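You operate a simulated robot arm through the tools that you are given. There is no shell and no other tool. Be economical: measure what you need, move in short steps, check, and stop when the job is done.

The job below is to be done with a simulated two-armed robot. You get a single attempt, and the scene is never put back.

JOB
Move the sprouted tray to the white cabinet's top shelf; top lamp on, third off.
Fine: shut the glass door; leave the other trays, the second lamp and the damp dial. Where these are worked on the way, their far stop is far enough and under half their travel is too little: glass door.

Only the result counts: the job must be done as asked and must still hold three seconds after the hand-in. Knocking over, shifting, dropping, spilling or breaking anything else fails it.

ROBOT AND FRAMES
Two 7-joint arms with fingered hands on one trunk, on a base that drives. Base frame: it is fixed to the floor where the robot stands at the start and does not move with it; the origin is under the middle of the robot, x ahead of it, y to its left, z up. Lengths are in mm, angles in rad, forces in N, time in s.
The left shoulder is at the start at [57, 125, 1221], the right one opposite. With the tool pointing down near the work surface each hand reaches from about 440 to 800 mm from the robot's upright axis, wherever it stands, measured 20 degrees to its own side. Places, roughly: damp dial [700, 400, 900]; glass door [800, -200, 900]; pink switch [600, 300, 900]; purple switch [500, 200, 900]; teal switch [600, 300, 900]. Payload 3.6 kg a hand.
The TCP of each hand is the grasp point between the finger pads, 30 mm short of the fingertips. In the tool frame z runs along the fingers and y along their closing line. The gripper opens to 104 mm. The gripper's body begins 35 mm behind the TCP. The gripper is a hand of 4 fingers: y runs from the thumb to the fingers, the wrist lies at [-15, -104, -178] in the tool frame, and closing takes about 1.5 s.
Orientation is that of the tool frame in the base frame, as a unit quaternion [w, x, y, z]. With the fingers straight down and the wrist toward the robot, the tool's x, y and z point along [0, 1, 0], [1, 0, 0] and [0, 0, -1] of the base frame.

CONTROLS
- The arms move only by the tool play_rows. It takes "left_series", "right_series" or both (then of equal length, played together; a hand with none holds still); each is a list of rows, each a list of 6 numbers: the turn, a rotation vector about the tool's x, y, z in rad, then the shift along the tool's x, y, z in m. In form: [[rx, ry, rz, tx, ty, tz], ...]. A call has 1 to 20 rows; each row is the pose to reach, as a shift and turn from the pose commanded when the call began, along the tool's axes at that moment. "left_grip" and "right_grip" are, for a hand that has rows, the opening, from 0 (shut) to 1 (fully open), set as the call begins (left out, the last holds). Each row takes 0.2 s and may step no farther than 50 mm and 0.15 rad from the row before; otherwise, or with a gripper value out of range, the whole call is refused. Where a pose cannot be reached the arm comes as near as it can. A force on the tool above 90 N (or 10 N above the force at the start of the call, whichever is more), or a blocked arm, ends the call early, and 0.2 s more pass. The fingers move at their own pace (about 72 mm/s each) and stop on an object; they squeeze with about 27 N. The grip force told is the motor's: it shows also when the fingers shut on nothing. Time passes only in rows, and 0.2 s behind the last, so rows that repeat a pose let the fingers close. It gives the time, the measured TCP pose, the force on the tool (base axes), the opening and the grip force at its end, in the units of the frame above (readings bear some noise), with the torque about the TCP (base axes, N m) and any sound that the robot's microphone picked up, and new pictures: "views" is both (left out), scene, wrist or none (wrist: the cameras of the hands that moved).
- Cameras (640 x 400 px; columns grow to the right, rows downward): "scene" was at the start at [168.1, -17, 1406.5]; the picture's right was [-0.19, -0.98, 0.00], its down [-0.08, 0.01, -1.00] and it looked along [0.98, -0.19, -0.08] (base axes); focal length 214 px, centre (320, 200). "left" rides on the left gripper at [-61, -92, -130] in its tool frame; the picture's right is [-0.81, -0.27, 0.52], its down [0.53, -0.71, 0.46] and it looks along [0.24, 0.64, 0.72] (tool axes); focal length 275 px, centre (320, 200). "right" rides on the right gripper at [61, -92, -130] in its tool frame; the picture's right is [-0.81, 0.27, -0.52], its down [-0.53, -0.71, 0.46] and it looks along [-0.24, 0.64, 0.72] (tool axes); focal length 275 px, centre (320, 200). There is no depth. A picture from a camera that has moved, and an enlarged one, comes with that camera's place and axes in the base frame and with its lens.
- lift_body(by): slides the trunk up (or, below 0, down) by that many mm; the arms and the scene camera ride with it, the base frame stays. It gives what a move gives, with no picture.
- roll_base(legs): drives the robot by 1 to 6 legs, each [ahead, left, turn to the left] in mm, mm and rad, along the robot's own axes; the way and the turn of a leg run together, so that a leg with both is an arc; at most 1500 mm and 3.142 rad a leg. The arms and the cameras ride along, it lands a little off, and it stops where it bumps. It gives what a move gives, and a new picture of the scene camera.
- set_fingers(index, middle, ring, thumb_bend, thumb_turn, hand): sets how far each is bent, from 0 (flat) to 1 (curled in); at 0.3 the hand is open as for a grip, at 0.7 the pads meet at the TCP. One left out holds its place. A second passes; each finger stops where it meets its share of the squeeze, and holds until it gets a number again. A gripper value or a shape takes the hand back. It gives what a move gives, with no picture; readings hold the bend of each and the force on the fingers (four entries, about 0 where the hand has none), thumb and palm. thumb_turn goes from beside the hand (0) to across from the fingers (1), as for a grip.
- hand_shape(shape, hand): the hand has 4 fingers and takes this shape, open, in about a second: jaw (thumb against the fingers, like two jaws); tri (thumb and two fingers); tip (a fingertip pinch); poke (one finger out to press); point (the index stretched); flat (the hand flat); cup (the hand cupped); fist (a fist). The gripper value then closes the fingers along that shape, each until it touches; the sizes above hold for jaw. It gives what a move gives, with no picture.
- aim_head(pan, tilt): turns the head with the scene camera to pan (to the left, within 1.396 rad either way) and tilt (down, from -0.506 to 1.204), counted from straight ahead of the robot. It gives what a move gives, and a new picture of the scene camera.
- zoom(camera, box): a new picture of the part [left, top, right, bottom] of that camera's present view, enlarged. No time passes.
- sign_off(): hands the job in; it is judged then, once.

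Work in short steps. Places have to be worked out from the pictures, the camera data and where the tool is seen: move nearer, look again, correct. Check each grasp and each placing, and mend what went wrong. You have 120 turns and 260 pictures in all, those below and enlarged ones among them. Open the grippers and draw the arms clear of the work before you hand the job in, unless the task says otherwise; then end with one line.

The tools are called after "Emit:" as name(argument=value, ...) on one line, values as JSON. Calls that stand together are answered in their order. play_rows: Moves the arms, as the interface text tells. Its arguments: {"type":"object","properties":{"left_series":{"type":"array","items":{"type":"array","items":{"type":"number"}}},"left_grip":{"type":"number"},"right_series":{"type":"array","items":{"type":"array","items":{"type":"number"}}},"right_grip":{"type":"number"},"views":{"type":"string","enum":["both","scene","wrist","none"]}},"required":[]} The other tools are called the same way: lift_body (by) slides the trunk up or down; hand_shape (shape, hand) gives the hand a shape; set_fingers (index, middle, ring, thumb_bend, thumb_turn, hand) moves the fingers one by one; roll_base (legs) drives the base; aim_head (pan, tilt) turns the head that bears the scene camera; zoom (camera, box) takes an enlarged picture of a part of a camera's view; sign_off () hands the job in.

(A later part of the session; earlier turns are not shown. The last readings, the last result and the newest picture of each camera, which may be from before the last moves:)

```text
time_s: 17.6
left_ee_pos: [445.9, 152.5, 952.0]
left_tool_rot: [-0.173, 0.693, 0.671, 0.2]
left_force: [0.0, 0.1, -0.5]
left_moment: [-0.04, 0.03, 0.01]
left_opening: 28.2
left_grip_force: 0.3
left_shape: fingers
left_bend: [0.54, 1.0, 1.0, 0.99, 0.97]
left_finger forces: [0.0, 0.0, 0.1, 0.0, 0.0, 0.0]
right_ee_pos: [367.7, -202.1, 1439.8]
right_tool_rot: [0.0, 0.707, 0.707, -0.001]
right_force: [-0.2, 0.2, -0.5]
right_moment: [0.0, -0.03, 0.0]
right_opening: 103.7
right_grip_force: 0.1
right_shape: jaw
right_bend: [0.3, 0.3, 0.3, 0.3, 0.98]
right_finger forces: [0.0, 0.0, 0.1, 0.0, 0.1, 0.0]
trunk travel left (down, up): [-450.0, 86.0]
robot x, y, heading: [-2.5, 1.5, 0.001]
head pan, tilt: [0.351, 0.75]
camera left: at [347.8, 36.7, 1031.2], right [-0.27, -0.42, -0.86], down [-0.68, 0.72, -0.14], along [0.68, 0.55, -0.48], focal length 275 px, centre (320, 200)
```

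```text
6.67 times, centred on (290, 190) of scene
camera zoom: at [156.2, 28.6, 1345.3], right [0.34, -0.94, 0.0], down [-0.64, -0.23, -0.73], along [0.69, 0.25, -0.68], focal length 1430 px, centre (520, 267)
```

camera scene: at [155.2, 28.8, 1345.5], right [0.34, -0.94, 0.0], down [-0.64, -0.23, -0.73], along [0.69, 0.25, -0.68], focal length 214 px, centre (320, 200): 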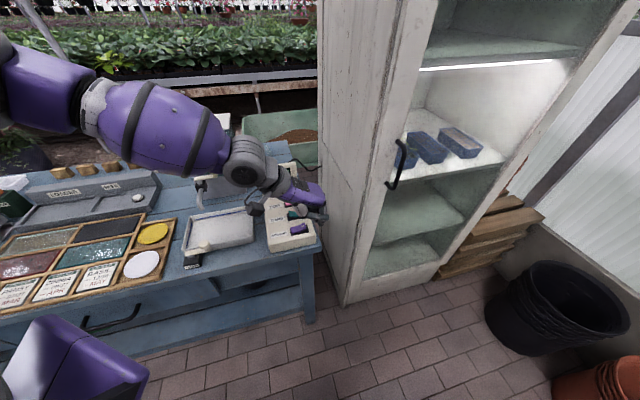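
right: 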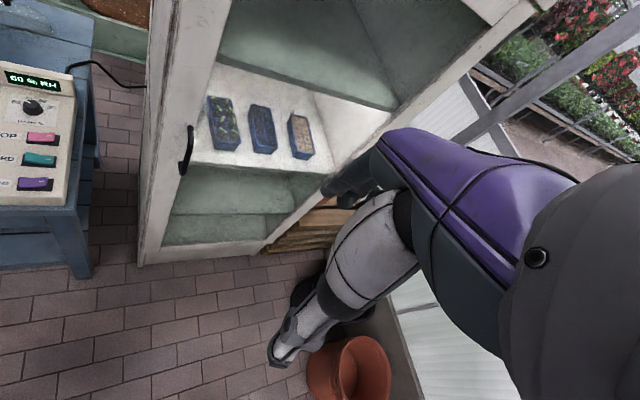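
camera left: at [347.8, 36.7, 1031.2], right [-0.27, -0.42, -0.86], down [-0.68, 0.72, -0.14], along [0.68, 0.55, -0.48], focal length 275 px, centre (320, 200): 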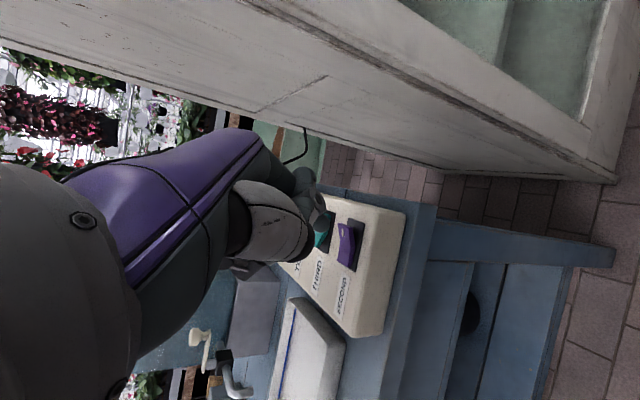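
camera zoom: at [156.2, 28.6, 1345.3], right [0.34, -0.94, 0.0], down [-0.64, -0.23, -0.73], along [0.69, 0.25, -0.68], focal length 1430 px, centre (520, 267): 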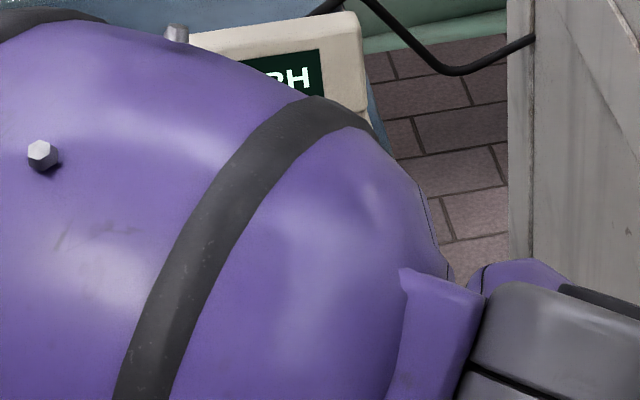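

The roll (~30°) took effect. Now I translate to hover over pink's right end, about 60 mm above contact.

Emit:
play_rows(left_series=[[0, 0, 0, 0.0257, 0.0263, 0.005], [0, 0, 0, 0.0474, 0.0526, 0.0164], [0, 0, 0, 0.0691, 0.0789, 0.0278], [0, 0, 0, 0.09, 0.1052, 0.042], [0, 0, 0, 0.1085, 0.1315, 0.057]], views="wrist")

Emit:
zoom(camera="scene", box=[260, 150, 330, 220])

```text
time_s: 18.8
left_ee_pos: [580.0, 268.0, 963.6]
left_tool_rot: [-0.173, 0.693, 0.671, 0.198]
left_force: [-0.3, -0.3, 0.1]
left_moment: [0.02, -0.01, 0.0]
left_opening: 28.2
left_grip_force: 0.1
left_shape: fingers
left_bend: [0.54, 1.0, 1.0, 0.99, 0.97]
left_finger forces: [0.1, 0.0, 0.0, 0.0, 0.0, 0.1]
right_ee_pos: [369.2, -201.7, 1439.8]
right_tool_rot: [0.0, 0.707, 0.707, 0.0]
right_force: [-0.3, 0.5, -0.5]
right_moment: [0.02, 0.02, 0.0]
right_opening: 104.0
right_grip_force: 0.0
right_shape: jaw
right_bend: [0.3, 0.3, 0.3, 0.3, 0.98]
right_finger forces: [0.1, 0.0, 0.1, 0.0, 0.0, 0.0]
trunk travel left (down, up): [-450.0, 86.0]
robot x, y, heading: [-0.9, 0.3, -0.002]
head pan, tilt: [0.351, 0.75]
camera left: at [482.4, 153.5, 1042.9], right [-0.27, -0.43, -0.86], down [-0.68, 0.72, -0.14], along [0.68, 0.55, -0.48], focal length 275 px, centre (320, 200)
```

left: 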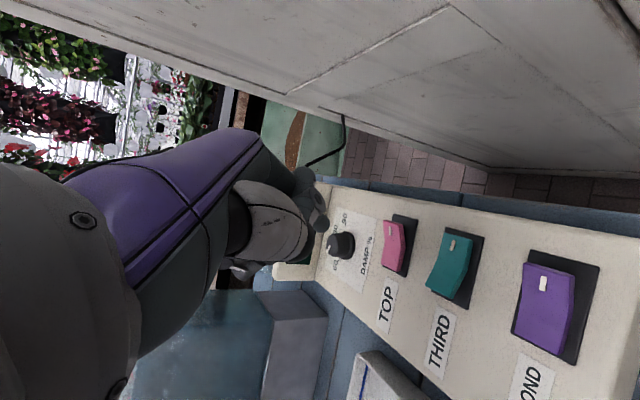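

```text
5.71 times, centred on (295, 185) of scene
camera zoom: at [156.2, 29.1, 1345.3], right [0.34, -0.94, 0.0], down [-0.64, -0.23, -0.73], along [0.69, 0.25, -0.68], focal length 1226 px, centre (463, 286)
```

zoom: 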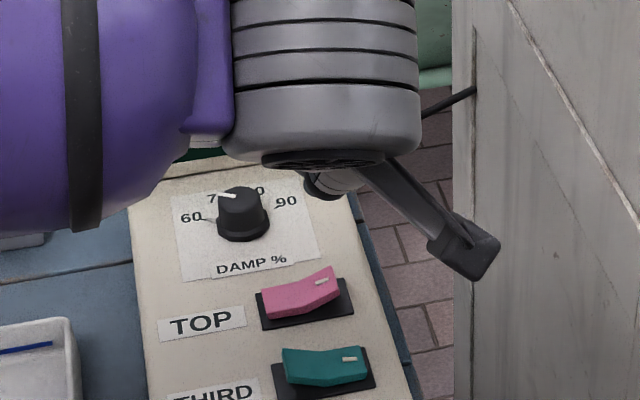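

The wrist picture confirms my tip model (tip ≈ (609,280,937)). I go straight down 50 mm.

Emit:
play_rows(left_series=[[0, 0, 0, -0.0127, -0.0007, 0.0215], [0, 0, 0, -0.0204, -0.0012, 0.0344], [0, 0, 0, -0.0255, -0.0015, 0.043]], views="none")

Emit:
zoom(camera="left", box=[260, 140, 420, 290])

```text
time_s: 19.6
left_ee_pos: [579.5, 267.9, 913.6]
left_tool_rot: [-0.172, 0.694, 0.671, 0.198]
left_force: [1.2, -0.8, -0.5]
left_moment: [0.0, -0.01, -0.02]
left_opening: 28.1
left_grip_force: 0.2
left_shape: fingers
left_bend: [0.54, 1.0, 1.0, 0.99, 0.97]
left_finger forces: [0.1, 0.0, 0.0, 0.0, 0.0, 0.0]
right_ee_pos: [367.9, -201.8, 1439.8]
right_tool_rot: [0.0, 0.707, 0.707, 0.001]
right_force: [0.3, 0.3, -0.2]
right_moment: [0.01, 0.0, -0.03]
right_opening: 103.7
right_grip_force: 0.0
right_shape: jaw
right_bend: [0.3, 0.3, 0.3, 0.3, 0.98]
right_finger forces: [0.0, 0.0, 0.0, 0.0, 0.0, 0.0]
trunk travel left (down, up): [-450.0, 86.0]
robot x, y, heading: [0.6, 3.1, 0.002]
head pan, tilt: [0.351, 0.75]
```

```text
2.67 times, centred on (340, 215) of left
camera zoom: at [482.5, 153.8, 991.7], right [-0.27, -0.43, -0.86], down [-0.68, 0.72, -0.14], along [0.68, 0.55, -0.48], focal length 734 px, centre (267, 160)
```

zoom: 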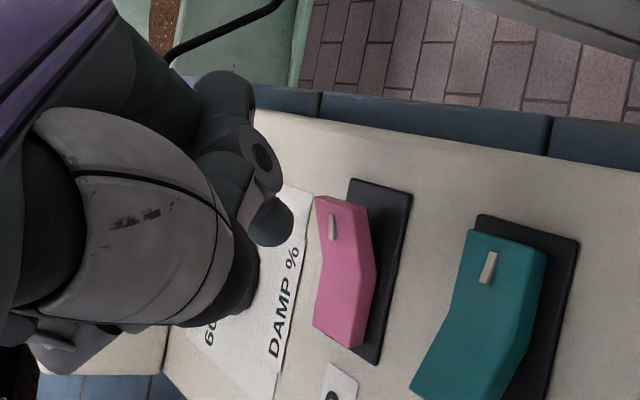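

The tip would land at the dial-side edge of pink; I shift about 6 mm and press on.

Emit:
play_rows(left_series=[[0, 0, 0, -0.0093, -0.002, 0.0038], [0, 0, 0, -0.0123, -0.0022, 0.0089], [0, 0, 0, -0.0154, -0.0024, 0.0141], [0, 0, 0, -0.0174, -0.0025, 0.0175]], views="none")

Emit:
zoom(camera="left", box=[260, 140, 420, 290])

```text
time_s: 20.6
left_ee_pos: [579.1, 263.0, 890.8]
left_tool_rot: [-0.172, 0.694, 0.671, 0.198]
left_force: [-0.4, 0.2, -0.4]
left_moment: [0.01, 0.01, -0.02]
left_opening: 28.0
left_grip_force: 0.1
left_shape: fingers
left_bend: [0.54, 1.0, 1.0, 0.99, 0.97]
left_finger forces: [0.0, 0.0, 0.0, 0.1, 0.0, 0.1]
right_ee_pos: [368.3, -201.5, 1440.4]
right_tool_rot: [0.0, 0.707, 0.707, 0.001]
right_force: [-0.4, 0.3, -0.2]
right_moment: [0.03, -0.01, -0.01]
right_opening: 103.7
right_grip_force: 0.0
right_shape: jaw
right_bend: [0.3, 0.3, 0.3, 0.3, 0.98]
right_finger forces: [0.0, 0.0, 0.0, 0.1, 0.0, 0.0]
trunk travel left (down, up): [-450.0, 86.0]
robot x, y, heading: [-0.5, 1.0, -0.004]
head pan, tilt: [0.351, 0.75]
heard: click
```

```text
2.67 times, centred on (340, 215) of left
camera zoom: at [481.5, 148.0, 968.0], right [-0.27, -0.43, -0.86], down [-0.68, 0.72, -0.14], along [0.68, 0.55, -0.48], focal length 734 px, centre (267, 160)
```

zoom: 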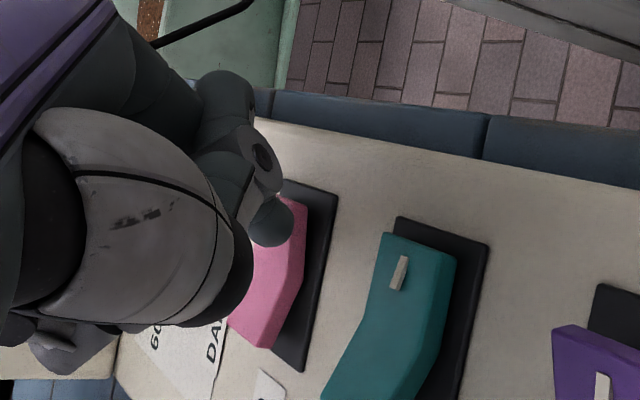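

Click heard. I lift and check the lamp.

Emit:
play_rows(left_series=[[0, 0, 0, 0.02, 0.001, -0.0344], [0, 0, 0, 0.0255, 0.0015, -0.043]], views="scene")

```text
time_s: 21.2
left_ee_pos: [580.7, 263.1, 941.1]
left_tool_rot: [-0.174, 0.694, 0.671, 0.197]
left_force: [-0.4, 0.5, -0.6]
left_moment: [0.01, 0.0, 0.02]
left_opening: 27.8
left_grip_force: 0.0
left_shape: fingers
left_bend: [0.54, 1.0, 1.0, 0.99, 0.97]
left_finger forces: [0.0, 0.0, 0.0, 0.0, 0.1, 0.0]
right_ee_pos: [369.5, -201.7, 1440.8]
right_tool_rot: [-0.001, 0.708, 0.707, 0.0]
right_force: [-0.5, -0.1, 0.0]
right_moment: [0.02, 0.02, -0.03]
right_opening: 103.5
right_grip_force: 0.1
right_shape: jaw
right_bend: [0.3, 0.3, 0.3, 0.3, 0.98]
right_finger forces: [0.0, 0.0, 0.1, 0.0, 0.0, 0.0]
trunk travel left (down, up): [-450.0, 86.0]
robot x, y, heading: [-0.9, 1.2, -0.007]
head pan, tilt: [0.351, 0.75]
camera scene: at [156.1, 28.8, 1345.4], right [0.34, -0.94, 0.0], down [-0.64, -0.23, -0.73], along [0.69, 0.25, -0.68], focal length 214 px, centre (320, 200)
```

scene: 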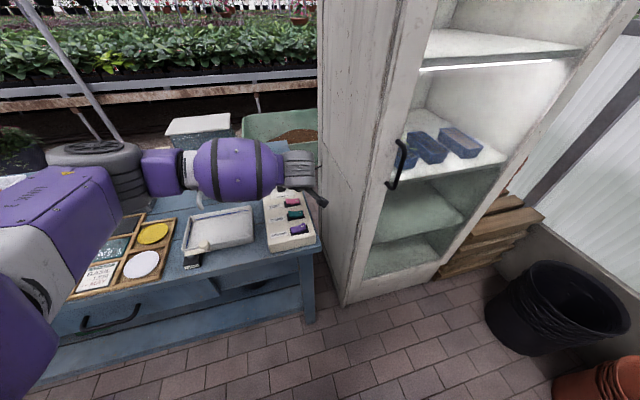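

Top lamp is on. Next, hover over teal's raised left end.

Emit:
play_rows(left_series=[[0, 0, 0, -0.005, -0.031, 0.0], [0, 0, 0, -0.0154, -0.062, 0.0074]], views="none")

Emit:
zoom(camera="left", box=[260, 140, 420, 290])

```text
time_s: 21.8
left_ee_pos: [517.5, 256.6, 925.0]
left_tool_rot: [-0.172, 0.693, 0.671, 0.199]
left_force: [0.2, 0.6, 0.1]
left_moment: [-0.01, 0.0, -0.01]
left_opening: 28.2
left_grip_force: 0.1
left_shape: fingers
left_bend: [0.54, 1.0, 1.0, 0.99, 0.97]
left_finger forces: [0.0, 0.1, 0.1, 0.1, 0.0, 0.0]
right_ee_pos: [367.8, -202.1, 1439.7]
right_tool_rot: [0.001, 0.707, 0.707, -0.001]
right_force: [0.0, -0.4, 1.2]
right_moment: [-0.04, -0.02, -0.01]
right_opening: 103.6
right_grip_force: 0.1
right_shape: jaw
right_bend: [0.3, 0.3, 0.3, 0.3, 0.98]
right_finger forces: [0.0, 0.1, 0.0, 0.0, 0.1, 0.0]
trunk travel left (down, up): [-450.0, 86.0]
robot x, y, heading: [-3.1, 3.1, -0.002]
head pan, tilt: [0.351, 0.75]
```

```text
2.67 times, centred on (340, 215) of left
camera zoom: at [419.2, 141.2, 1005.0], right [-0.27, -0.43, -0.86], down [-0.68, 0.72, -0.14], along [0.68, 0.55, -0.48], focal length 734 px, centre (267, 160)
```

zoom: 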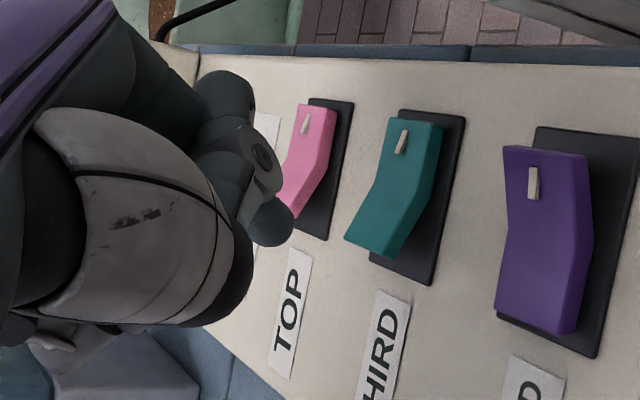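

Aligned with a small correction (+2,−6 mm); I press down on teal's left end.

Emit:
play_rows(left_series=[[0, 0, 0, -0.0112, 0.0018, 0.0073], [0, 0, 0, -0.0163, 0.0015, 0.0159], [0, 0, 0, -0.0204, 0.0012, 0.0228], [0, 0, 0, -0.0225, 0.0012, 0.0264]], views="none")

Emit:
zoom(camera="left", box=[260, 140, 420, 290])

```text
time_s: 22.8
left_ee_pos: [519.2, 249.8, 890.6]
left_tool_rot: [-0.174, 0.693, 0.671, 0.197]
left_force: [0.1, 0.4, 0.7]
left_moment: [0.0, -0.01, 0.02]
left_opening: 27.9
left_grip_force: 0.6
left_shape: fingers
left_bend: [0.54, 1.0, 1.0, 0.99, 0.97]
left_finger forces: [0.7, 0.0, 0.0, 0.1, 0.0, 0.0]
right_ee_pos: [367.6, -202.0, 1441.0]
right_tool_rot: [0.0, 0.707, 0.707, 0.0]
right_force: [0.5, -0.3, -0.6]
right_moment: [0.01, 0.03, -0.03]
right_opening: 103.7
right_grip_force: 0.0
right_shape: jaw
right_bend: [0.3, 0.3, 0.3, 0.3, 0.98]
right_finger forces: [0.0, 0.0, 0.0, 0.0, 0.1, 0.1]
trunk travel left (down, up): [-450.0, 86.0]
robot x, y, heading: [-2.5, -1.1, 0.001]
head pan, tilt: [0.351, 0.75]
```

```text
2.67 times, centred on (340, 215) of left
camera zoom: at [421.0, 135.0, 968.8], right [-0.27, -0.43, -0.86], down [-0.68, 0.72, -0.14], along [0.68, 0.55, -0.48], focal length 734 px, centre (267, 160)
```

zoom: 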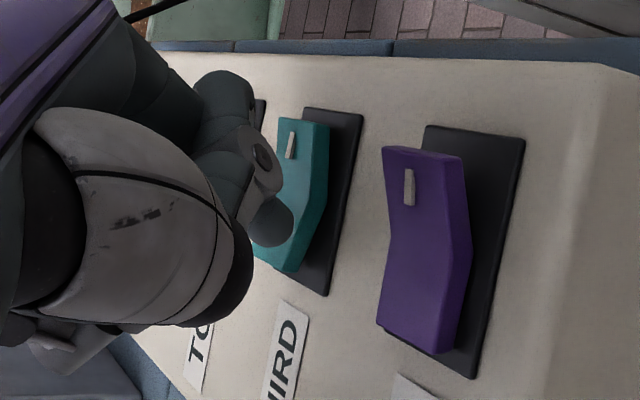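

Touching teal (0.7 N) but near its middle; I press a little further while shifting toward its left end.

Emit:
play_rows(left_series=[[0, 0, 0, 0.001, -0.003, 0.004], [0, 0, 0, -0.0005, -0.003, 0.0066], [0, 0, 0, -0.002, -0.003, 0.009]], views="none")

Emit:
zoom(camera="left", box=[260, 140, 420, 290])

```text
time_s: 23.6
left_ee_pos: [517.3, 252.4, 884.4]
left_tool_rot: [-0.171, 0.693, 0.671, 0.201]
left_force: [-2.8, -0.7, 18.2]
left_moment: [0.26, -0.52, 0.05]
left_opening: 28.3
left_grip_force: 9.1
left_shape: fingers
left_bend: [0.54, 1.0, 1.0, 0.99, 0.99]
left_finger forces: [18.2, 0.0, 0.0, 0.0, 0.0, 0.0]
right_ee_pos: [366.1, -203.3, 1441.1]
right_tool_rot: [0.0, 0.707, 0.708, 0.001]
right_force: [-0.2, -0.2, -0.1]
right_moment: [-0.01, -0.01, -0.01]
right_opening: 103.8
right_grip_force: 0.0
right_shape: jaw
right_bend: [0.3, 0.3, 0.3, 0.3, 0.98]
right_finger forces: [0.0, 0.1, 0.1, 0.0, 0.0, 0.0]
trunk travel left (down, up): [-450.0, 86.0]
robot x, y, heading: [2.4, -0.5, -0.004]
head pan, tilt: [0.351, 0.75]
heard: click
```

```text
2.67 times, centred on (340, 215) of left
camera zoom: at [418.1, 137.8, 962.9], right [-0.26, -0.43, -0.87], down [-0.68, 0.72, -0.15], along [0.68, 0.55, -0.48], focal length 734 px, centre (267, 160)
```

zoom: 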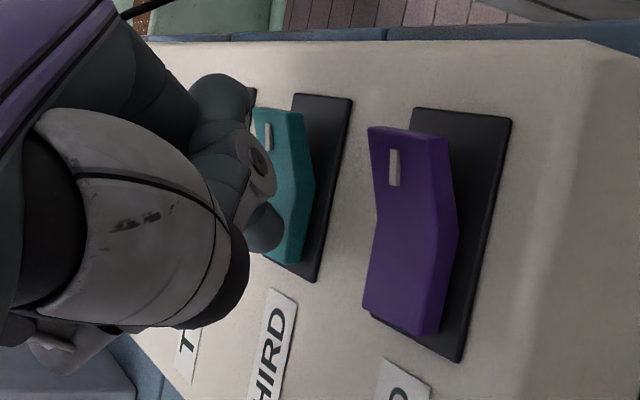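

Click. I lift the hand well clear and check the lamps.

Emit:
play_rows(left_series=[[0, 0, 0, 0.0153, 0.001, -0.0258], [0, 0, 0, 0.038, 0.002, -0.0645], [0, 0, 0, 0.061, 0.003, -0.103], [0, 0, 0, 0.0865, 0.0045, -0.145], [0, 0, 0, 0.112, 0.006, -0.185]], views="scene")

Emit:
zoom(camera="scene", box=[240, 150, 340, 250])

```text
time_s: 24.8
left_ee_pos: [511.8, 254.9, 1102.5]
left_tool_rot: [-0.173, 0.694, 0.671, 0.198]
left_force: [0.2, 0.5, 0.2]
left_moment: [0.02, -0.02, 0.03]
left_opening: 28.4
left_grip_force: 0.0
left_shape: fingers
left_bend: [0.53, 1.0, 1.0, 0.99, 0.98]
left_finger forces: [0.0, 0.1, 0.1, 0.0, 0.0, 0.0]
right_ee_pos: [367.6, -202.9, 1440.5]
right_tool_rot: [0.0, 0.707, 0.707, 0.0]
right_force: [0.7, 0.0, 0.0]
right_moment: [0.0, -0.02, 0.0]
right_opening: 103.6
right_grip_force: 0.0
right_shape: jaw
right_bend: [0.3, 0.3, 0.3, 0.3, 0.98]
right_finger forces: [0.0, 0.0, 0.0, 0.0, 0.1, 0.0]
trunk travel left (down, up): [-450.0, 86.0]
robot x, y, heading: [-1.7, 1.4, 0.001]
head pan, tilt: [0.351, 0.75]
camera scene: at [155.6, 28.5, 1345.4], right [0.34, -0.94, 0.0], down [-0.64, -0.23, -0.73], along [0.69, 0.25, -0.68], focal length 214 px, centre (320, 200)
```

scene: 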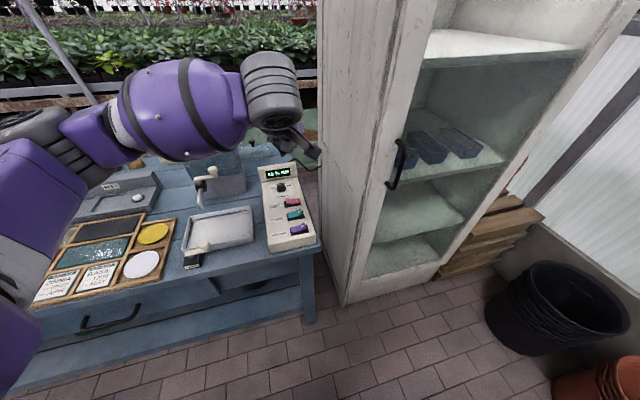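

```text
4.00 times, centred on (290, 200) of scene
camera zoom: at [155.6, 28.5, 1345.4], right [0.34, -0.94, 0.0], down [-0.64, -0.23, -0.73], along [0.69, 0.25, -0.68], focal length 858 px, centre (440, 200)
```

zoom: 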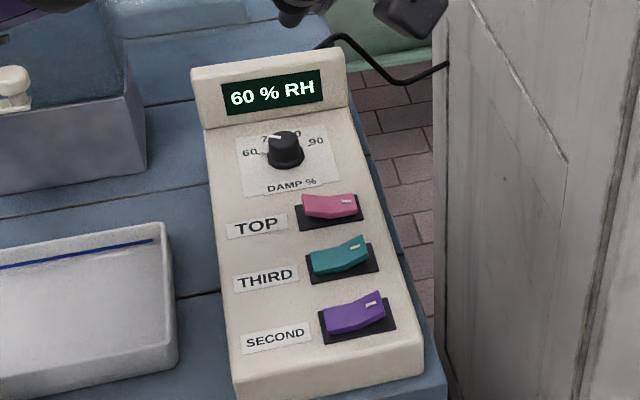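

Top lamp on, third off, dial still 60. Next I drive to stand in front of the cabinet door (its front faces about 0.62 rad off my heading), around (134,−390), heading 0.62.

Emit:
roll_base(legs=[[-60, -390, 0], [0, 0, 0.62]])

Emit:
aim_head(pan=0, tilt=0.3)

```text
time_s: 30.4
left_ee_pos: [224.6, 112.3, 1100.7]
left_tool_rot: [-0.222, 0.471, 0.842, 0.14]
left_force: [0.3, -0.4, -0.5]
left_moment: [0.02, 0.01, -0.02]
left_opening: 28.3
left_grip_force: 0.1
left_shape: fingers
left_bend: [0.53, 1.0, 1.0, 0.99, 0.98]
left_finger forces: [0.0, 0.0, 0.0, 0.1, 0.0, 0.0]
right_ee_pos: [356.0, -347.4, 1440.3]
right_tool_rot: [0.001, 0.473, 0.881, 0.0]
right_force: [-0.3, -0.2, 0.0]
right_moment: [-0.02, -0.04, 0.03]
right_opening: 103.6
right_grip_force: 0.1
right_shape: jaw
right_bend: [0.3, 0.3, 0.3, 0.3, 0.98]
right_finger forces: [0.0, 0.0, 0.1, 0.0, 0.0, 0.0]
trunk travel left (down, up): [-450.0, 86.0]
robot x, y, heading: [-63.1, -381.3, 0.589]
head pan, tilt: [0.351, 0.75]
camera scene: at [52.3, -274.8, 1345.4], right [0.81, -0.59, 0.0], down [-0.4, -0.55, -0.73], along [0.43, 0.59, -0.68], focal length 214 px, centre (320, 200)
```

scene: 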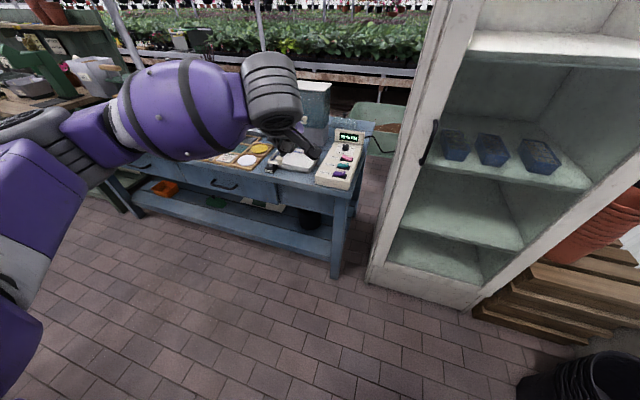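

```text
time_s: 31.3
left_ee_pos: [223.2, 113.3, 1102.6]
left_tool_rot: [-0.223, 0.47, 0.843, 0.14]
left_force: [-0.8, 0.6, -0.2]
left_moment: [0.0, 0.0, 0.01]
left_opening: 28.2
left_grip_force: 0.1
left_shape: fingers
left_bend: [0.53, 1.0, 1.0, 0.99, 0.98]
left_finger forces: [0.1, 0.0, 0.0, 0.1, 0.0, 0.0]
right_ee_pos: [356.7, -348.5, 1440.7]
right_tool_rot: [0.0, 0.473, 0.881, 0.0]
right_force: [0.2, 0.9, -0.2]
right_moment: [0.02, -0.01, 0.0]
right_opening: 103.6
right_grip_force: 0.0
right_shape: jaw
right_bend: [0.3, 0.3, 0.3, 0.3, 0.98]
right_finger forces: [0.0, 0.0, 0.0, 0.1, 0.0, 0.0]
trunk travel left (down, up): [-450.0, 86.0]
robot x, y, heading: [-63.5, -383.0, 0.58]
head pan, tilt: [0.0, 0.3]
camera scene: at [81.0, -289.8, 1385.7], right [0.55, -0.83, 0.0], down [-0.25, -0.16, -0.96], along [0.79, 0.53, -0.3], focal length 214 px, centre (320, 200)
```

scene: 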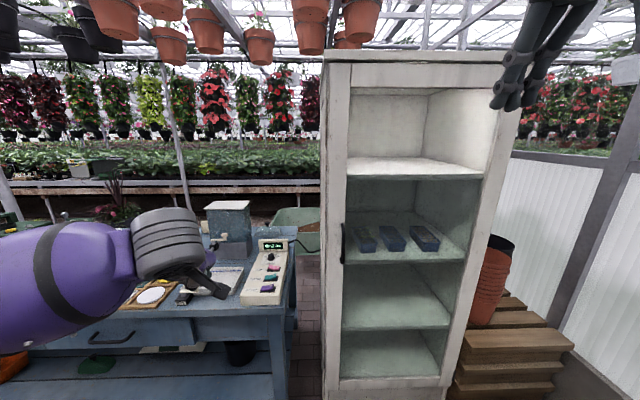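

Two-view triangulation gives the handle bar at about (645,−11), z 975–1105, cabinet yaw ≈0.56, width ≈520. I drive to face it at about 700 mm distance.

Emit:
roll_base(legs=[[139, -21, 0]])

```text
time_s: 32.6
left_ee_pos: [348.1, 169.8, 1100.9]
left_tool_rot: [-0.223, 0.47, 0.842, 0.14]
left_force: [0.6, -1.3, -0.1]
left_moment: [-0.01, 0.07, 0.0]
left_opening: 27.9
left_grip_force: 0.1
left_shape: fingers
left_bend: [0.53, 1.0, 1.0, 0.99, 0.98]
left_finger forces: [0.0, 0.0, 0.0, 0.0, 0.0, 0.0]
right_ee_pos: [480.4, -291.0, 1440.2]
right_tool_rot: [0.0, 0.473, 0.881, 0.0]
right_force: [-0.4, 0.6, -0.1]
right_moment: [0.01, 0.01, 0.03]
right_opening: 103.8
right_grip_force: 0.1
right_shape: jaw
right_bend: [0.3, 0.3, 0.3, 0.3, 0.98]
right_finger forces: [0.0, 0.0, 0.1, 0.0, 0.0, 0.1]
trunk travel left (down, up): [-450.0, 86.0]
robot x, y, heading: [61.1, -326.6, 0.587]
head pan, tilt: [0.0, 0.3]
camera scene: at [205.6, -232.7, 1385.8], right [0.55, -0.83, 0.0], down [-0.25, -0.16, -0.96], along [0.8, 0.53, -0.3], focal length 214 px, centre (320, 200)
```

scene: 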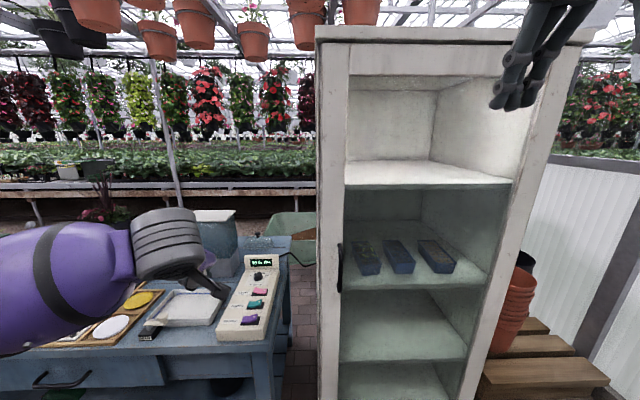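

Handle check agrees. I bring the right hand to a pre-grasp 150 mm in front of the handle, turning it to point forward with palm facing left.

Emit:
play_rows(right_series=[[-0.0806, 0.0806, 0.0806, 0.0097, 0.0095, 0.0262], [-0.1612, 0.1612, 0.1612, 0.0194, 0.019, 0.0524], [-0.2418, 0.2418, 0.2418, 0.0291, 0.0284, 0.0786], [-0.3224, 0.3224, 0.3224, 0.0388, 0.0379, 0.1048], [-0.403, 0.403, 0.403, 0.0485, 0.0473, 0.131], [-0.4836, 0.4836, 0.4836, 0.0582, 0.0568, 0.1572], [-0.5642, 0.5642, 0.5642, 0.0679, 0.0663, 0.1834], [-0.6448, 0.6448, 0.6448, 0.0776, 0.0757, 0.2096], [-0.7254, 0.7254, 0.7254, 0.0873, 0.0852, 0.2358], [-0.806, 0.806, 0.806, 0.097, 0.0947, 0.262], [-0.8866, 0.8866, 0.8866, 0.1067, 0.1041, 0.2882], [-0.9672, 0.9672, 0.9672, 0.1164, 0.1136, 0.3144], [-1.0478, 1.0478, 1.0478, 0.1261, 0.1231, 0.3406], [-1.1284, 1.1284, 1.1284, 0.1358, 0.1325, 0.3668], [-1.209, 1.209, 1.209, 0.1456, 0.142, 0.393]])

```text
time_s: 35.8
left_ee_pos: [348.3, 169.8, 1102.1]
left_tool_rot: [-0.224, 0.47, 0.842, 0.14]
left_force: [1.3, 0.3, -0.2]
left_moment: [-0.01, -0.01, 0.01]
left_opening: 27.9
left_grip_force: 0.0
left_shape: fingers
left_bend: [0.53, 1.0, 1.0, 0.99, 0.98]
left_finger forces: [0.1, 0.1, 0.1, 0.0, 0.1, 0.0]
right_ee_pos: [639.0, -208.9, 1120.7]
right_tool_rot: [-0.209, 0.686, 0.202, 0.667]
right_force: [0.5, 0.1, -0.2]
right_moment: [0.0, 0.0, -0.05]
right_opening: 103.9
right_grip_force: 0.1
right_shape: jaw
right_bend: [0.3, 0.3, 0.3, 0.3, 0.98]
right_finger forces: [0.0, 0.0, 0.1, 0.1, 0.0, 0.0]
right hand out of reach, approached as far as the arm can: row 7, 8, 9, 10, 11, 12, 13, 14, 15
trunk travel left (down, up): [-450.0, 86.0]
robot x, y, heading: [64.8, -325.2, 0.585]
head pan, tilt: [0.0, 0.3]
camera scene: at [206.2, -232.7, 1385.7], right [0.55, -0.83, 0.0], down [-0.25, -0.16, -0.96], along [0.8, 0.53, -0.3], focal length 214 px, centre (320, 200)
camera right: at [482.4, -204.3, 1184.8], right [-0.3, -0.51, -0.8], down [-0.04, 0.85, -0.53], along [0.95, -0.13, -0.27], focal length 275 px, centre (320, 200)
```

scene: 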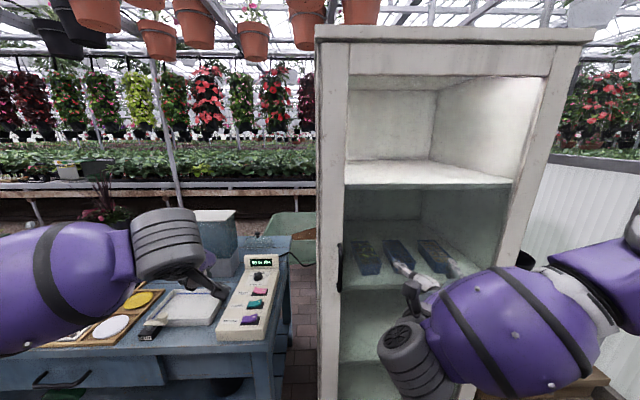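
right: 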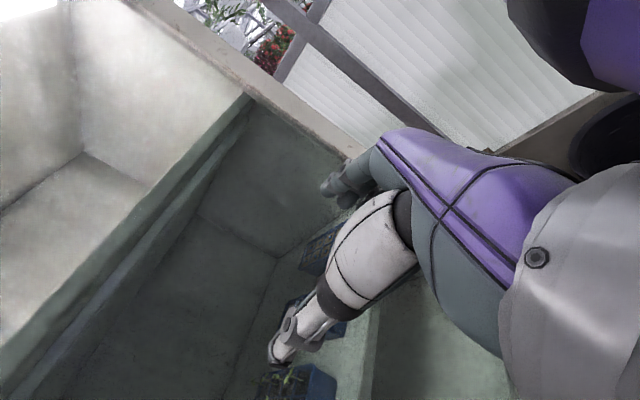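

The orientation is right, but the arm can't cross the midline with it. I shift the base 170 mm left so the handle lies in front of the right hand, then lower the trunk 70 mm.

Emit:
roll_base(legs=[[0, 170, 0]])

Emit:
lift_body(by=-70)

Emit:
zoom(camera="right", box=[0, 0, 640, 400])

Emit:
zoom(camera="scene", box=[250, 150, 450, 350])

```text
time_s: 37.9
left_ee_pos: [253.6, 310.4, 1101.8]
left_tool_rot: [-0.223, 0.469, 0.843, 0.14]
left_force: [-0.2, 0.0, 0.2]
left_moment: [0.01, 0.0, 0.02]
left_opening: 28.0
left_grip_force: 0.0
left_shape: fingers
left_bend: [0.53, 1.0, 1.0, 0.99, 0.98]
left_finger forces: [0.0, 0.0, 0.1, 0.0, 0.0, 0.0]
right_ee_pos: [545.9, -67.2, 1120.4]
right_tool_rot: [-0.21, 0.686, 0.205, 0.666]
right_force: [0.6, 0.5, -0.3]
right_moment: [-0.03, 0.0, 0.04]
right_opening: 103.9
right_grip_force: 0.1
right_shape: jaw
right_bend: [0.3, 0.3, 0.3, 0.3, 0.98]
right_finger forces: [0.1, 0.0, 0.0, 0.0, 0.1, 0.0]
trunk travel left (down, up): [-450.0, 86.0]
robot x, y, heading: [-28.4, -185.4, 0.591]
head pan, tilt: [0.0, 0.3]
camera scene: at [112.0, -92.4, 1385.8], right [0.56, -0.83, 0.0], down [-0.25, -0.16, -0.96], along [0.79, 0.53, -0.3], focal length 214 px, centre (320, 200)
```

scene: 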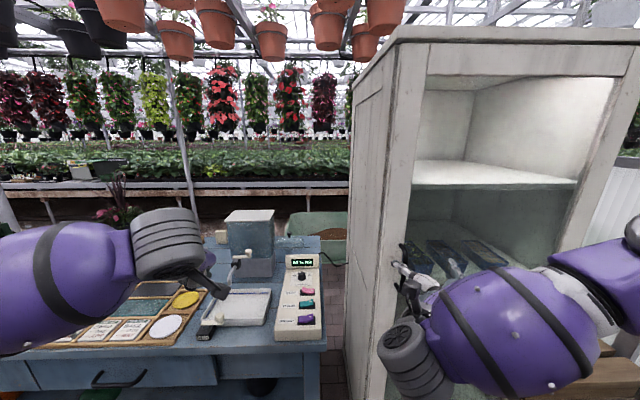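

```text
time_s: 39.0
left_ee_pos: [254.4, 310.3, 1031.7]
left_tool_rot: [-0.223, 0.469, 0.843, 0.14]
left_force: [1.1, -0.2, 0.2]
left_moment: [0.0, 0.03, -0.02]
left_opening: 28.1
left_grip_force: 0.0
left_shape: fingers
left_bend: [0.53, 1.0, 1.0, 0.99, 0.98]
left_finger forces: [0.0, 0.0, 0.0, 0.0, 0.0, 0.0]
right_ee_pos: [547.0, -67.2, 1007.6]
right_tool_rot: [-0.203, 0.714, 0.213, 0.635]
right_force: [0.3, 0.3, 0.5]
right_moment: [-0.03, -0.01, -0.01]
right_opening: 103.7
right_grip_force: 0.1
right_shape: jaw
right_bend: [0.3, 0.3, 0.3, 0.3, 0.98]
right_finger forces: [0.0, 0.1, 0.0, 0.1, 0.0, 0.0]
trunk travel left (down, up): [-380.0, 156.0]
robot x, y, heading: [-33.5, -183.6, 0.594]
head pan, tilt: [0.0, 0.3]
```

```text
1.00 times, centred on (320, 200) of right (not enlarged: the box is as wide or as high as the picture)
camera zoom: at [396.6, -59.7, 1083.6], right [-0.35, -0.55, -0.75], down [-0.08, 0.82, -0.57], along [0.93, -0.14, -0.33], focal length 275 px, centre (320, 200)
```

zoom: 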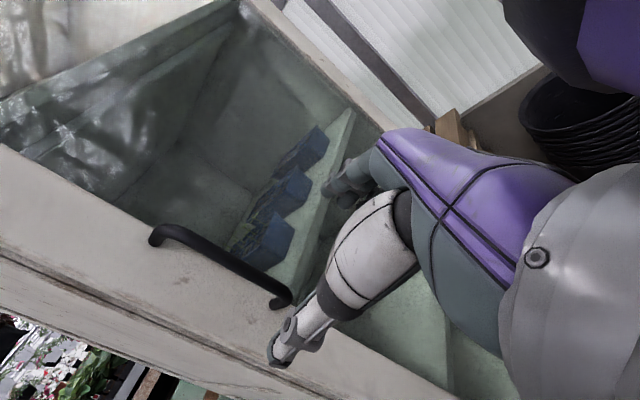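

```text
2.00 times, centred on (350, 250) of scene
camera zoom: at [132.6, -78.9, 1309.1], right [0.56, -0.83, 0.0], down [-0.25, -0.16, -0.96], along [0.79, 0.53, -0.3], focal length 429 px, centre (260, 100)
```

zoom: 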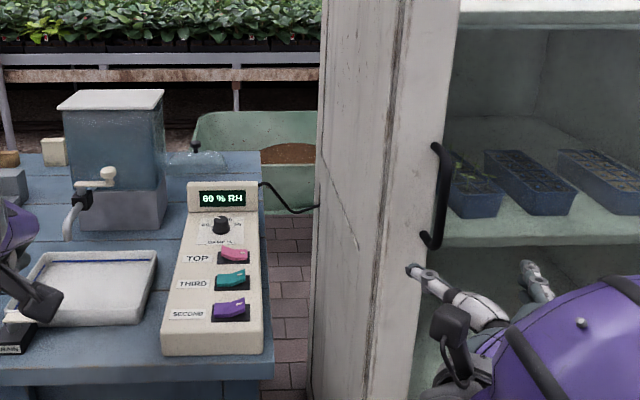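

Handle seen in front of the right hand; triangulated about (643,−5,1043). I move to 60 mm short of it at mid height.

Emit:
play_rows(right_series=[[0, 0.05, 0, 0.022, 0.002, 0.025], [0, 0.1, 0, 0.044, 0.003, 0.0495]], right_grip=1)

```text
time_s: 39.6
left_ee_pos: [254.3, 311.2, 1031.1]
left_tool_rot: [-0.223, 0.469, 0.843, 0.139]
left_force: [-0.6, 0.1, -0.2]
left_moment: [-0.02, -0.01, 0.02]
left_opening: 28.3
left_grip_force: 0.0
left_shape: fingers
left_bend: [0.53, 1.0, 1.0, 0.99, 0.98]
left_finger forces: [0.0, 0.1, 0.0, 0.0, 0.0, 0.0]
right_ee_pos: [594.5, -46.1, 1053.8]
right_tool_rot: [-0.214, 0.684, 0.201, 0.668]
right_force: [0.8, -0.1, -0.2]
right_moment: [-0.01, 0.03, -0.01]
right_opening: 103.7
right_grip_force: 0.0
right_shape: jaw
right_bend: [0.3, 0.3, 0.3, 0.3, 0.98]
right_finger forces: [0.2, 0.1, 0.0, 0.0, 0.0, 0.1]
right hand out of reach, approached as far as the arm can: row 2
trunk travel left (down, up): [-380.0, 156.0]
robot x, y, heading: [-30.6, -188.6, 0.587]
head pan, tilt: [0.0, 0.3]
camera scene: at [132.6, -78.9, 1309.1], right [0.56, -0.83, 0.0], down [-0.25, -0.16, -0.96], along [0.79, 0.53, -0.3], focal length 214 px, centre (320, 200)
camera right: at [436.9, -43.4, 1118.7], right [-0.29, -0.51, -0.81], down [-0.04, 0.85, -0.52], along [0.95, -0.12, -0.27], focal length 275 px, centre (320, 200)
```

scene: 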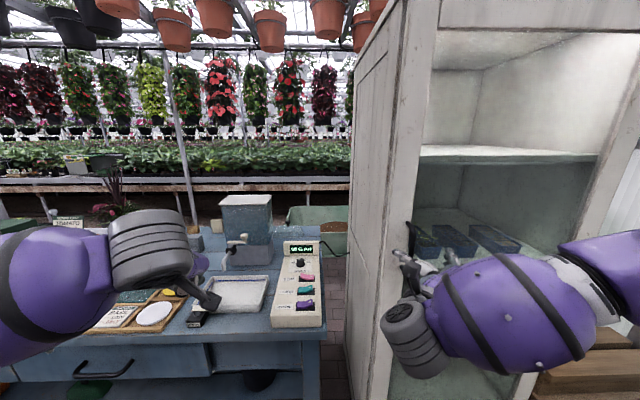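
right: 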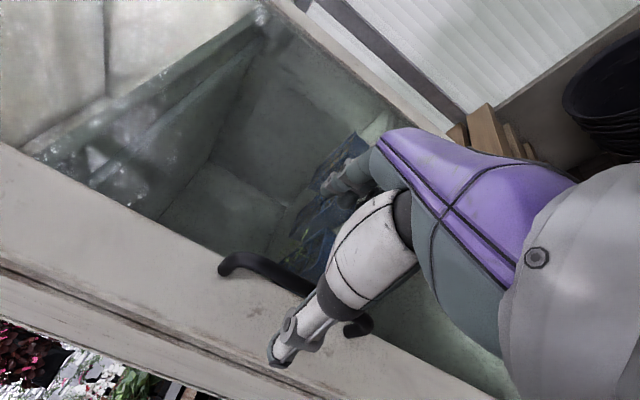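

The bar lies about 65 mm ahead and about 10 mm to the thumb side. Since the arm is at its limit in this pose, I drive the base forward 54 mm and 8 mm left.

Emit:
roll_base(legs=[[54, 8, 0]])

Emit:
zoom(camera="right", box=[160, 150, 480, 390])

Emit:
zoom(camera="scene", box=[380, 180, 500, 320])

```text
time_s: 40.5
left_ee_pos: [296.7, 349.4, 1031.3]
left_tool_rot: [-0.223, 0.47, 0.843, 0.14]
left_force: [0.2, -0.3, -0.6]
left_moment: [-0.02, 0.0, 0.04]
left_opening: 27.8
left_grip_force: 0.1
left_shape: fingers
left_bend: [0.53, 1.0, 1.0, 0.99, 0.98]
left_finger forces: [0.1, 0.0, 0.0, 0.1, 0.0, 0.1]
right_ee_pos: [637.8, -8.4, 1054.1]
right_tool_rot: [-0.213, 0.684, 0.202, 0.668]
right_force: [0.3, 0.3, 0.5]
right_moment: [-0.02, 0.0, -0.03]
right_opening: 103.9
right_grip_force: 0.1
right_shape: jaw
right_bend: [0.3, 0.3, 0.3, 0.3, 0.98]
right_finger forces: [0.0, 0.0, 0.0, 0.0, 0.0, 0.0]
trunk travel left (down, up): [-380.0, 156.0]
robot x, y, heading: [13.0, -146.5, 0.591]
head pan, tilt: [0.0, 0.3]
camera scene: at [176.0, -40.2, 1308.9], right [0.56, -0.83, 0.0], down [-0.25, -0.16, -0.95], along [0.79, 0.53, -0.3], focal length 214 px, centre (320, 200)
```

scene: 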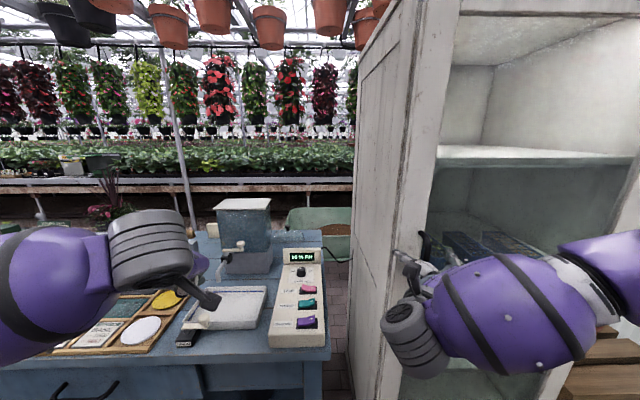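

```text
1.67 times, centred on (320, 270) of right
camera zoom: at [480.1, -5.1, 1118.1], right [-0.3, -0.51, -0.81], down [-0.04, 0.85, -0.52], along [0.95, -0.13, -0.27], focal length 459 px, centre (320, 83)
```

zoom: 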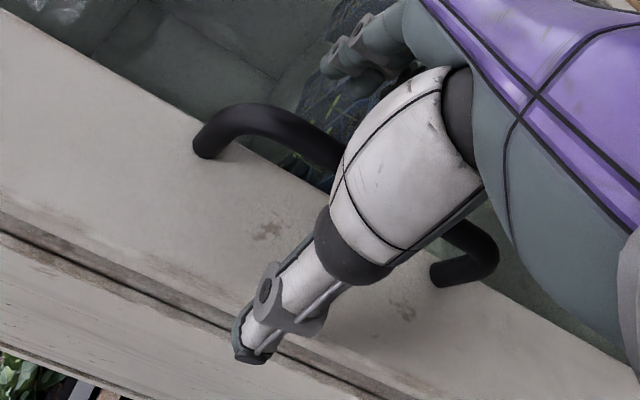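

```text
2.86 times, centred on (440, 250) of scene
camera zoom: at [176.0, -40.2, 1308.9], right [0.56, -0.83, 0.0], down [-0.25, -0.16, -0.95], along [0.79, 0.53, -0.3], focal length 613 px, centre (-23, 57)
```

zoom: 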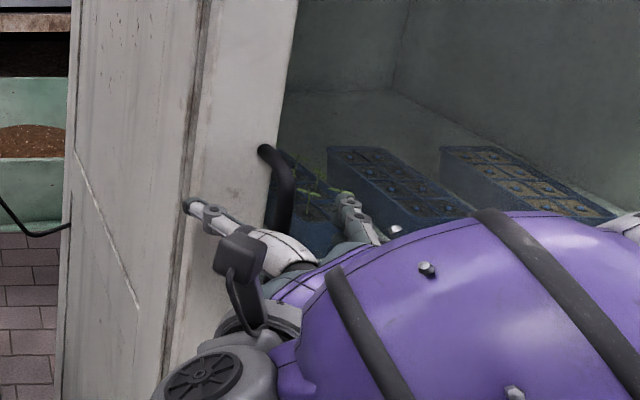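

The bar sits between thumb and fingers, near the TCP. I close the right hand.

Emit:
play_rows(right_series=[[0, 0, 0, 0, 0, 0.003], [0, 0, 0, 0, 0, 0.003], [0, 0, 0, 0, 0, 0.003], [0, 0, 0, 0, 0, 0.003], [0, 0, 0, 0, 0, 0.003], [0, 0, 0, 0, 0, 0.003], [0, 0, 0, 0, 0, 0.003], [0, 0, 0, 0, 0, 0.003]], right_grip=0, views="wrist")

```text
time_s: 42.4
left_ee_pos: [296.4, 348.1, 1030.8]
left_tool_rot: [-0.223, 0.469, 0.843, 0.14]
left_force: [0.2, 0.1, -0.2]
left_moment: [0.0, 0.01, 0.01]
left_opening: 28.2
left_grip_force: 0.1
left_shape: fingers
left_bend: [0.53, 1.0, 1.0, 0.99, 0.98]
left_finger forces: [0.0, 0.1, 0.1, 0.0, 0.0, 0.0]
right_ee_pos: [639.7, -7.9, 1053.4]
right_tool_rot: [-0.213, 0.684, 0.201, 0.668]
right_force: [-0.3, 0.5, 0.0]
right_moment: [-0.01, -0.08, -0.02]
right_opening: 0.0
right_grip_force: 27.6
right_shape: jaw
right_bend: [0.7, 0.7, 0.7, 0.71, 1.0]
right_finger forces: [4.1, 0.1, 2.7, 0.0, 3.7, 0.1]
trunk travel left (down, up): [-380.0, 156.0]
robot x, y, heading: [15.5, -151.9, 0.59]
head pan, tilt: [0.0, 0.3]
camera right: at [481.7, -4.6, 1118.4], right [-0.3, -0.51, -0.81], down [-0.04, 0.85, -0.52], along [0.95, -0.13, -0.27], focal length 275 px, centre (320, 200)
```

right: 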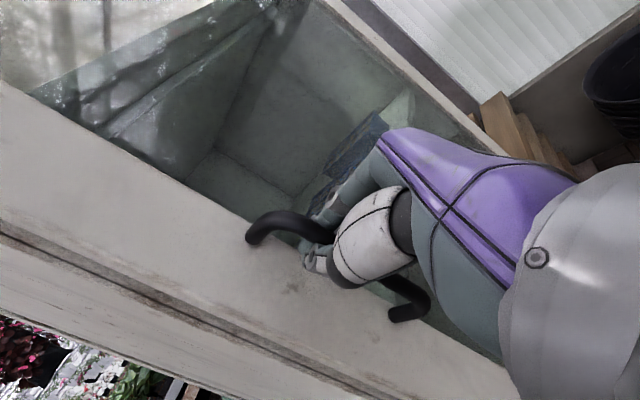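

The fingers shut fully; I look closer at where the bar is relative to the fingers.

Emit:
zoom(camera="right", box=[220, 170, 460, 340])

Emit:
zoom(camera="scene", box=[400, 210, 480, 300])

```text
2.35 times, centred on (340, 255) of right
camera zoom: at [481.7, -4.6, 1118.4], right [-0.3, -0.51, -0.81], down [-0.04, 0.85, -0.52], along [0.95, -0.13, -0.27], focal length 648 px, centre (273, 71)
```

zoom: 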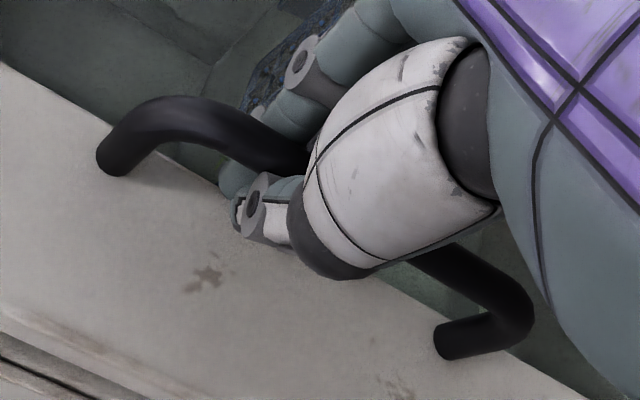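

```text
4.44 times, centred on (440, 255) of scene
camera zoom: at [175.0, -40.8, 1309.1], right [0.56, -0.83, 0.0], down [-0.25, -0.16, -0.96], along [0.79, 0.53, -0.3], focal length 953 px, centre (-213, -44)
```

zoom: 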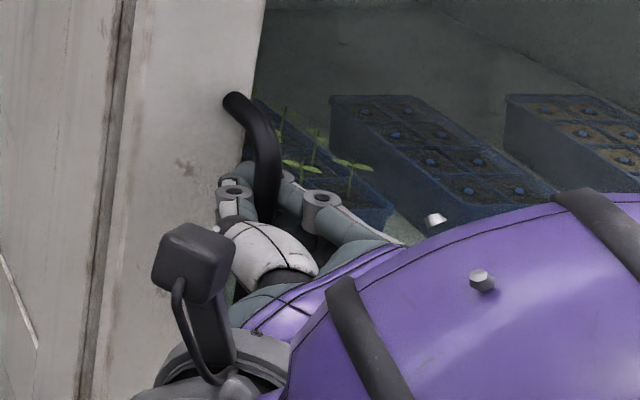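

The closed fingers encircle the bar (hooked behind it). I pull by backing the base along the door's arc, first about 20°.

Emit:
roll_base(legs=[[-82, -13, 0], [-68, -26, 0]])

Emit:
zoom(camera="right", box=[0, 0, 640, 400])

```text
time_s: 44.0
left_ee_pos: [196.5, 234.1, 1032.0]
left_tool_rot: [-0.222, 0.47, 0.843, 0.14]
left_force: [-0.3, 0.8, 0.4]
left_moment: [0.01, 0.03, -0.05]
left_opening: 28.2
left_grip_force: 0.1
left_shape: fingers
left_bend: [0.53, 1.0, 1.0, 0.99, 0.98]
left_finger forces: [0.0, 0.0, 0.0, 0.0, 0.1, 0.0]
right_ee_pos: [537.1, -123.1, 1053.6]
right_tool_rot: [-0.213, 0.684, 0.201, 0.668]
right_force: [-7.6, 6.2, -2.8]
right_moment: [-0.02, -0.05, 0.03]
right_opening: 0.0
right_grip_force: 26.9
right_shape: jaw
right_bend: [0.7, 0.7, 0.7, 0.72, 1.0]
right_finger forces: [1.4, 0.1, 2.0, 0.1, 9.4, 0.0]
trunk travel left (down, up): [-380.0, 156.0]
robot x, y, heading: [-91.1, -262.8, 0.585]
head pan, tilt: [0.0, 0.3]
camera scene: at [73.4, -155.4, 1309.2], right [0.55, -0.83, 0.0], down [-0.25, -0.16, -0.96], along [0.8, 0.53, -0.29], focal length 214 px, centre (320, 200)
```

scene: 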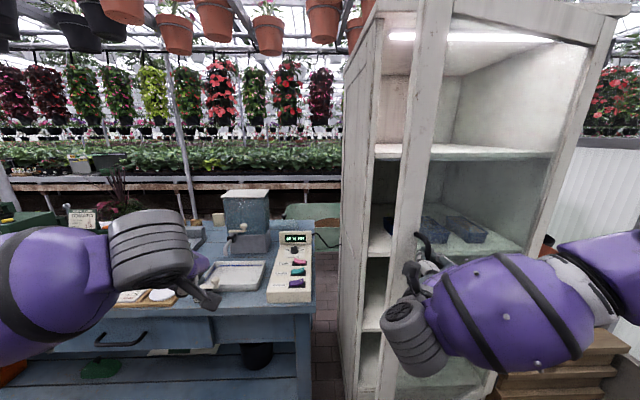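

```text
1.00 times, centred on (320, 200) of right (not enlarged: the box is as wide or as high as the picture)
camera zoom: at [380.1, -119.6, 1118.8], right [-0.3, -0.51, -0.81], down [-0.04, 0.85, -0.52], along [0.95, -0.13, -0.27], focal length 275 px, centre (320, 200)
```

zoom: 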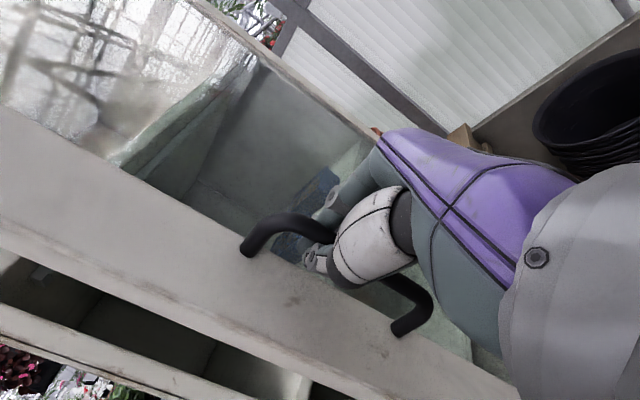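

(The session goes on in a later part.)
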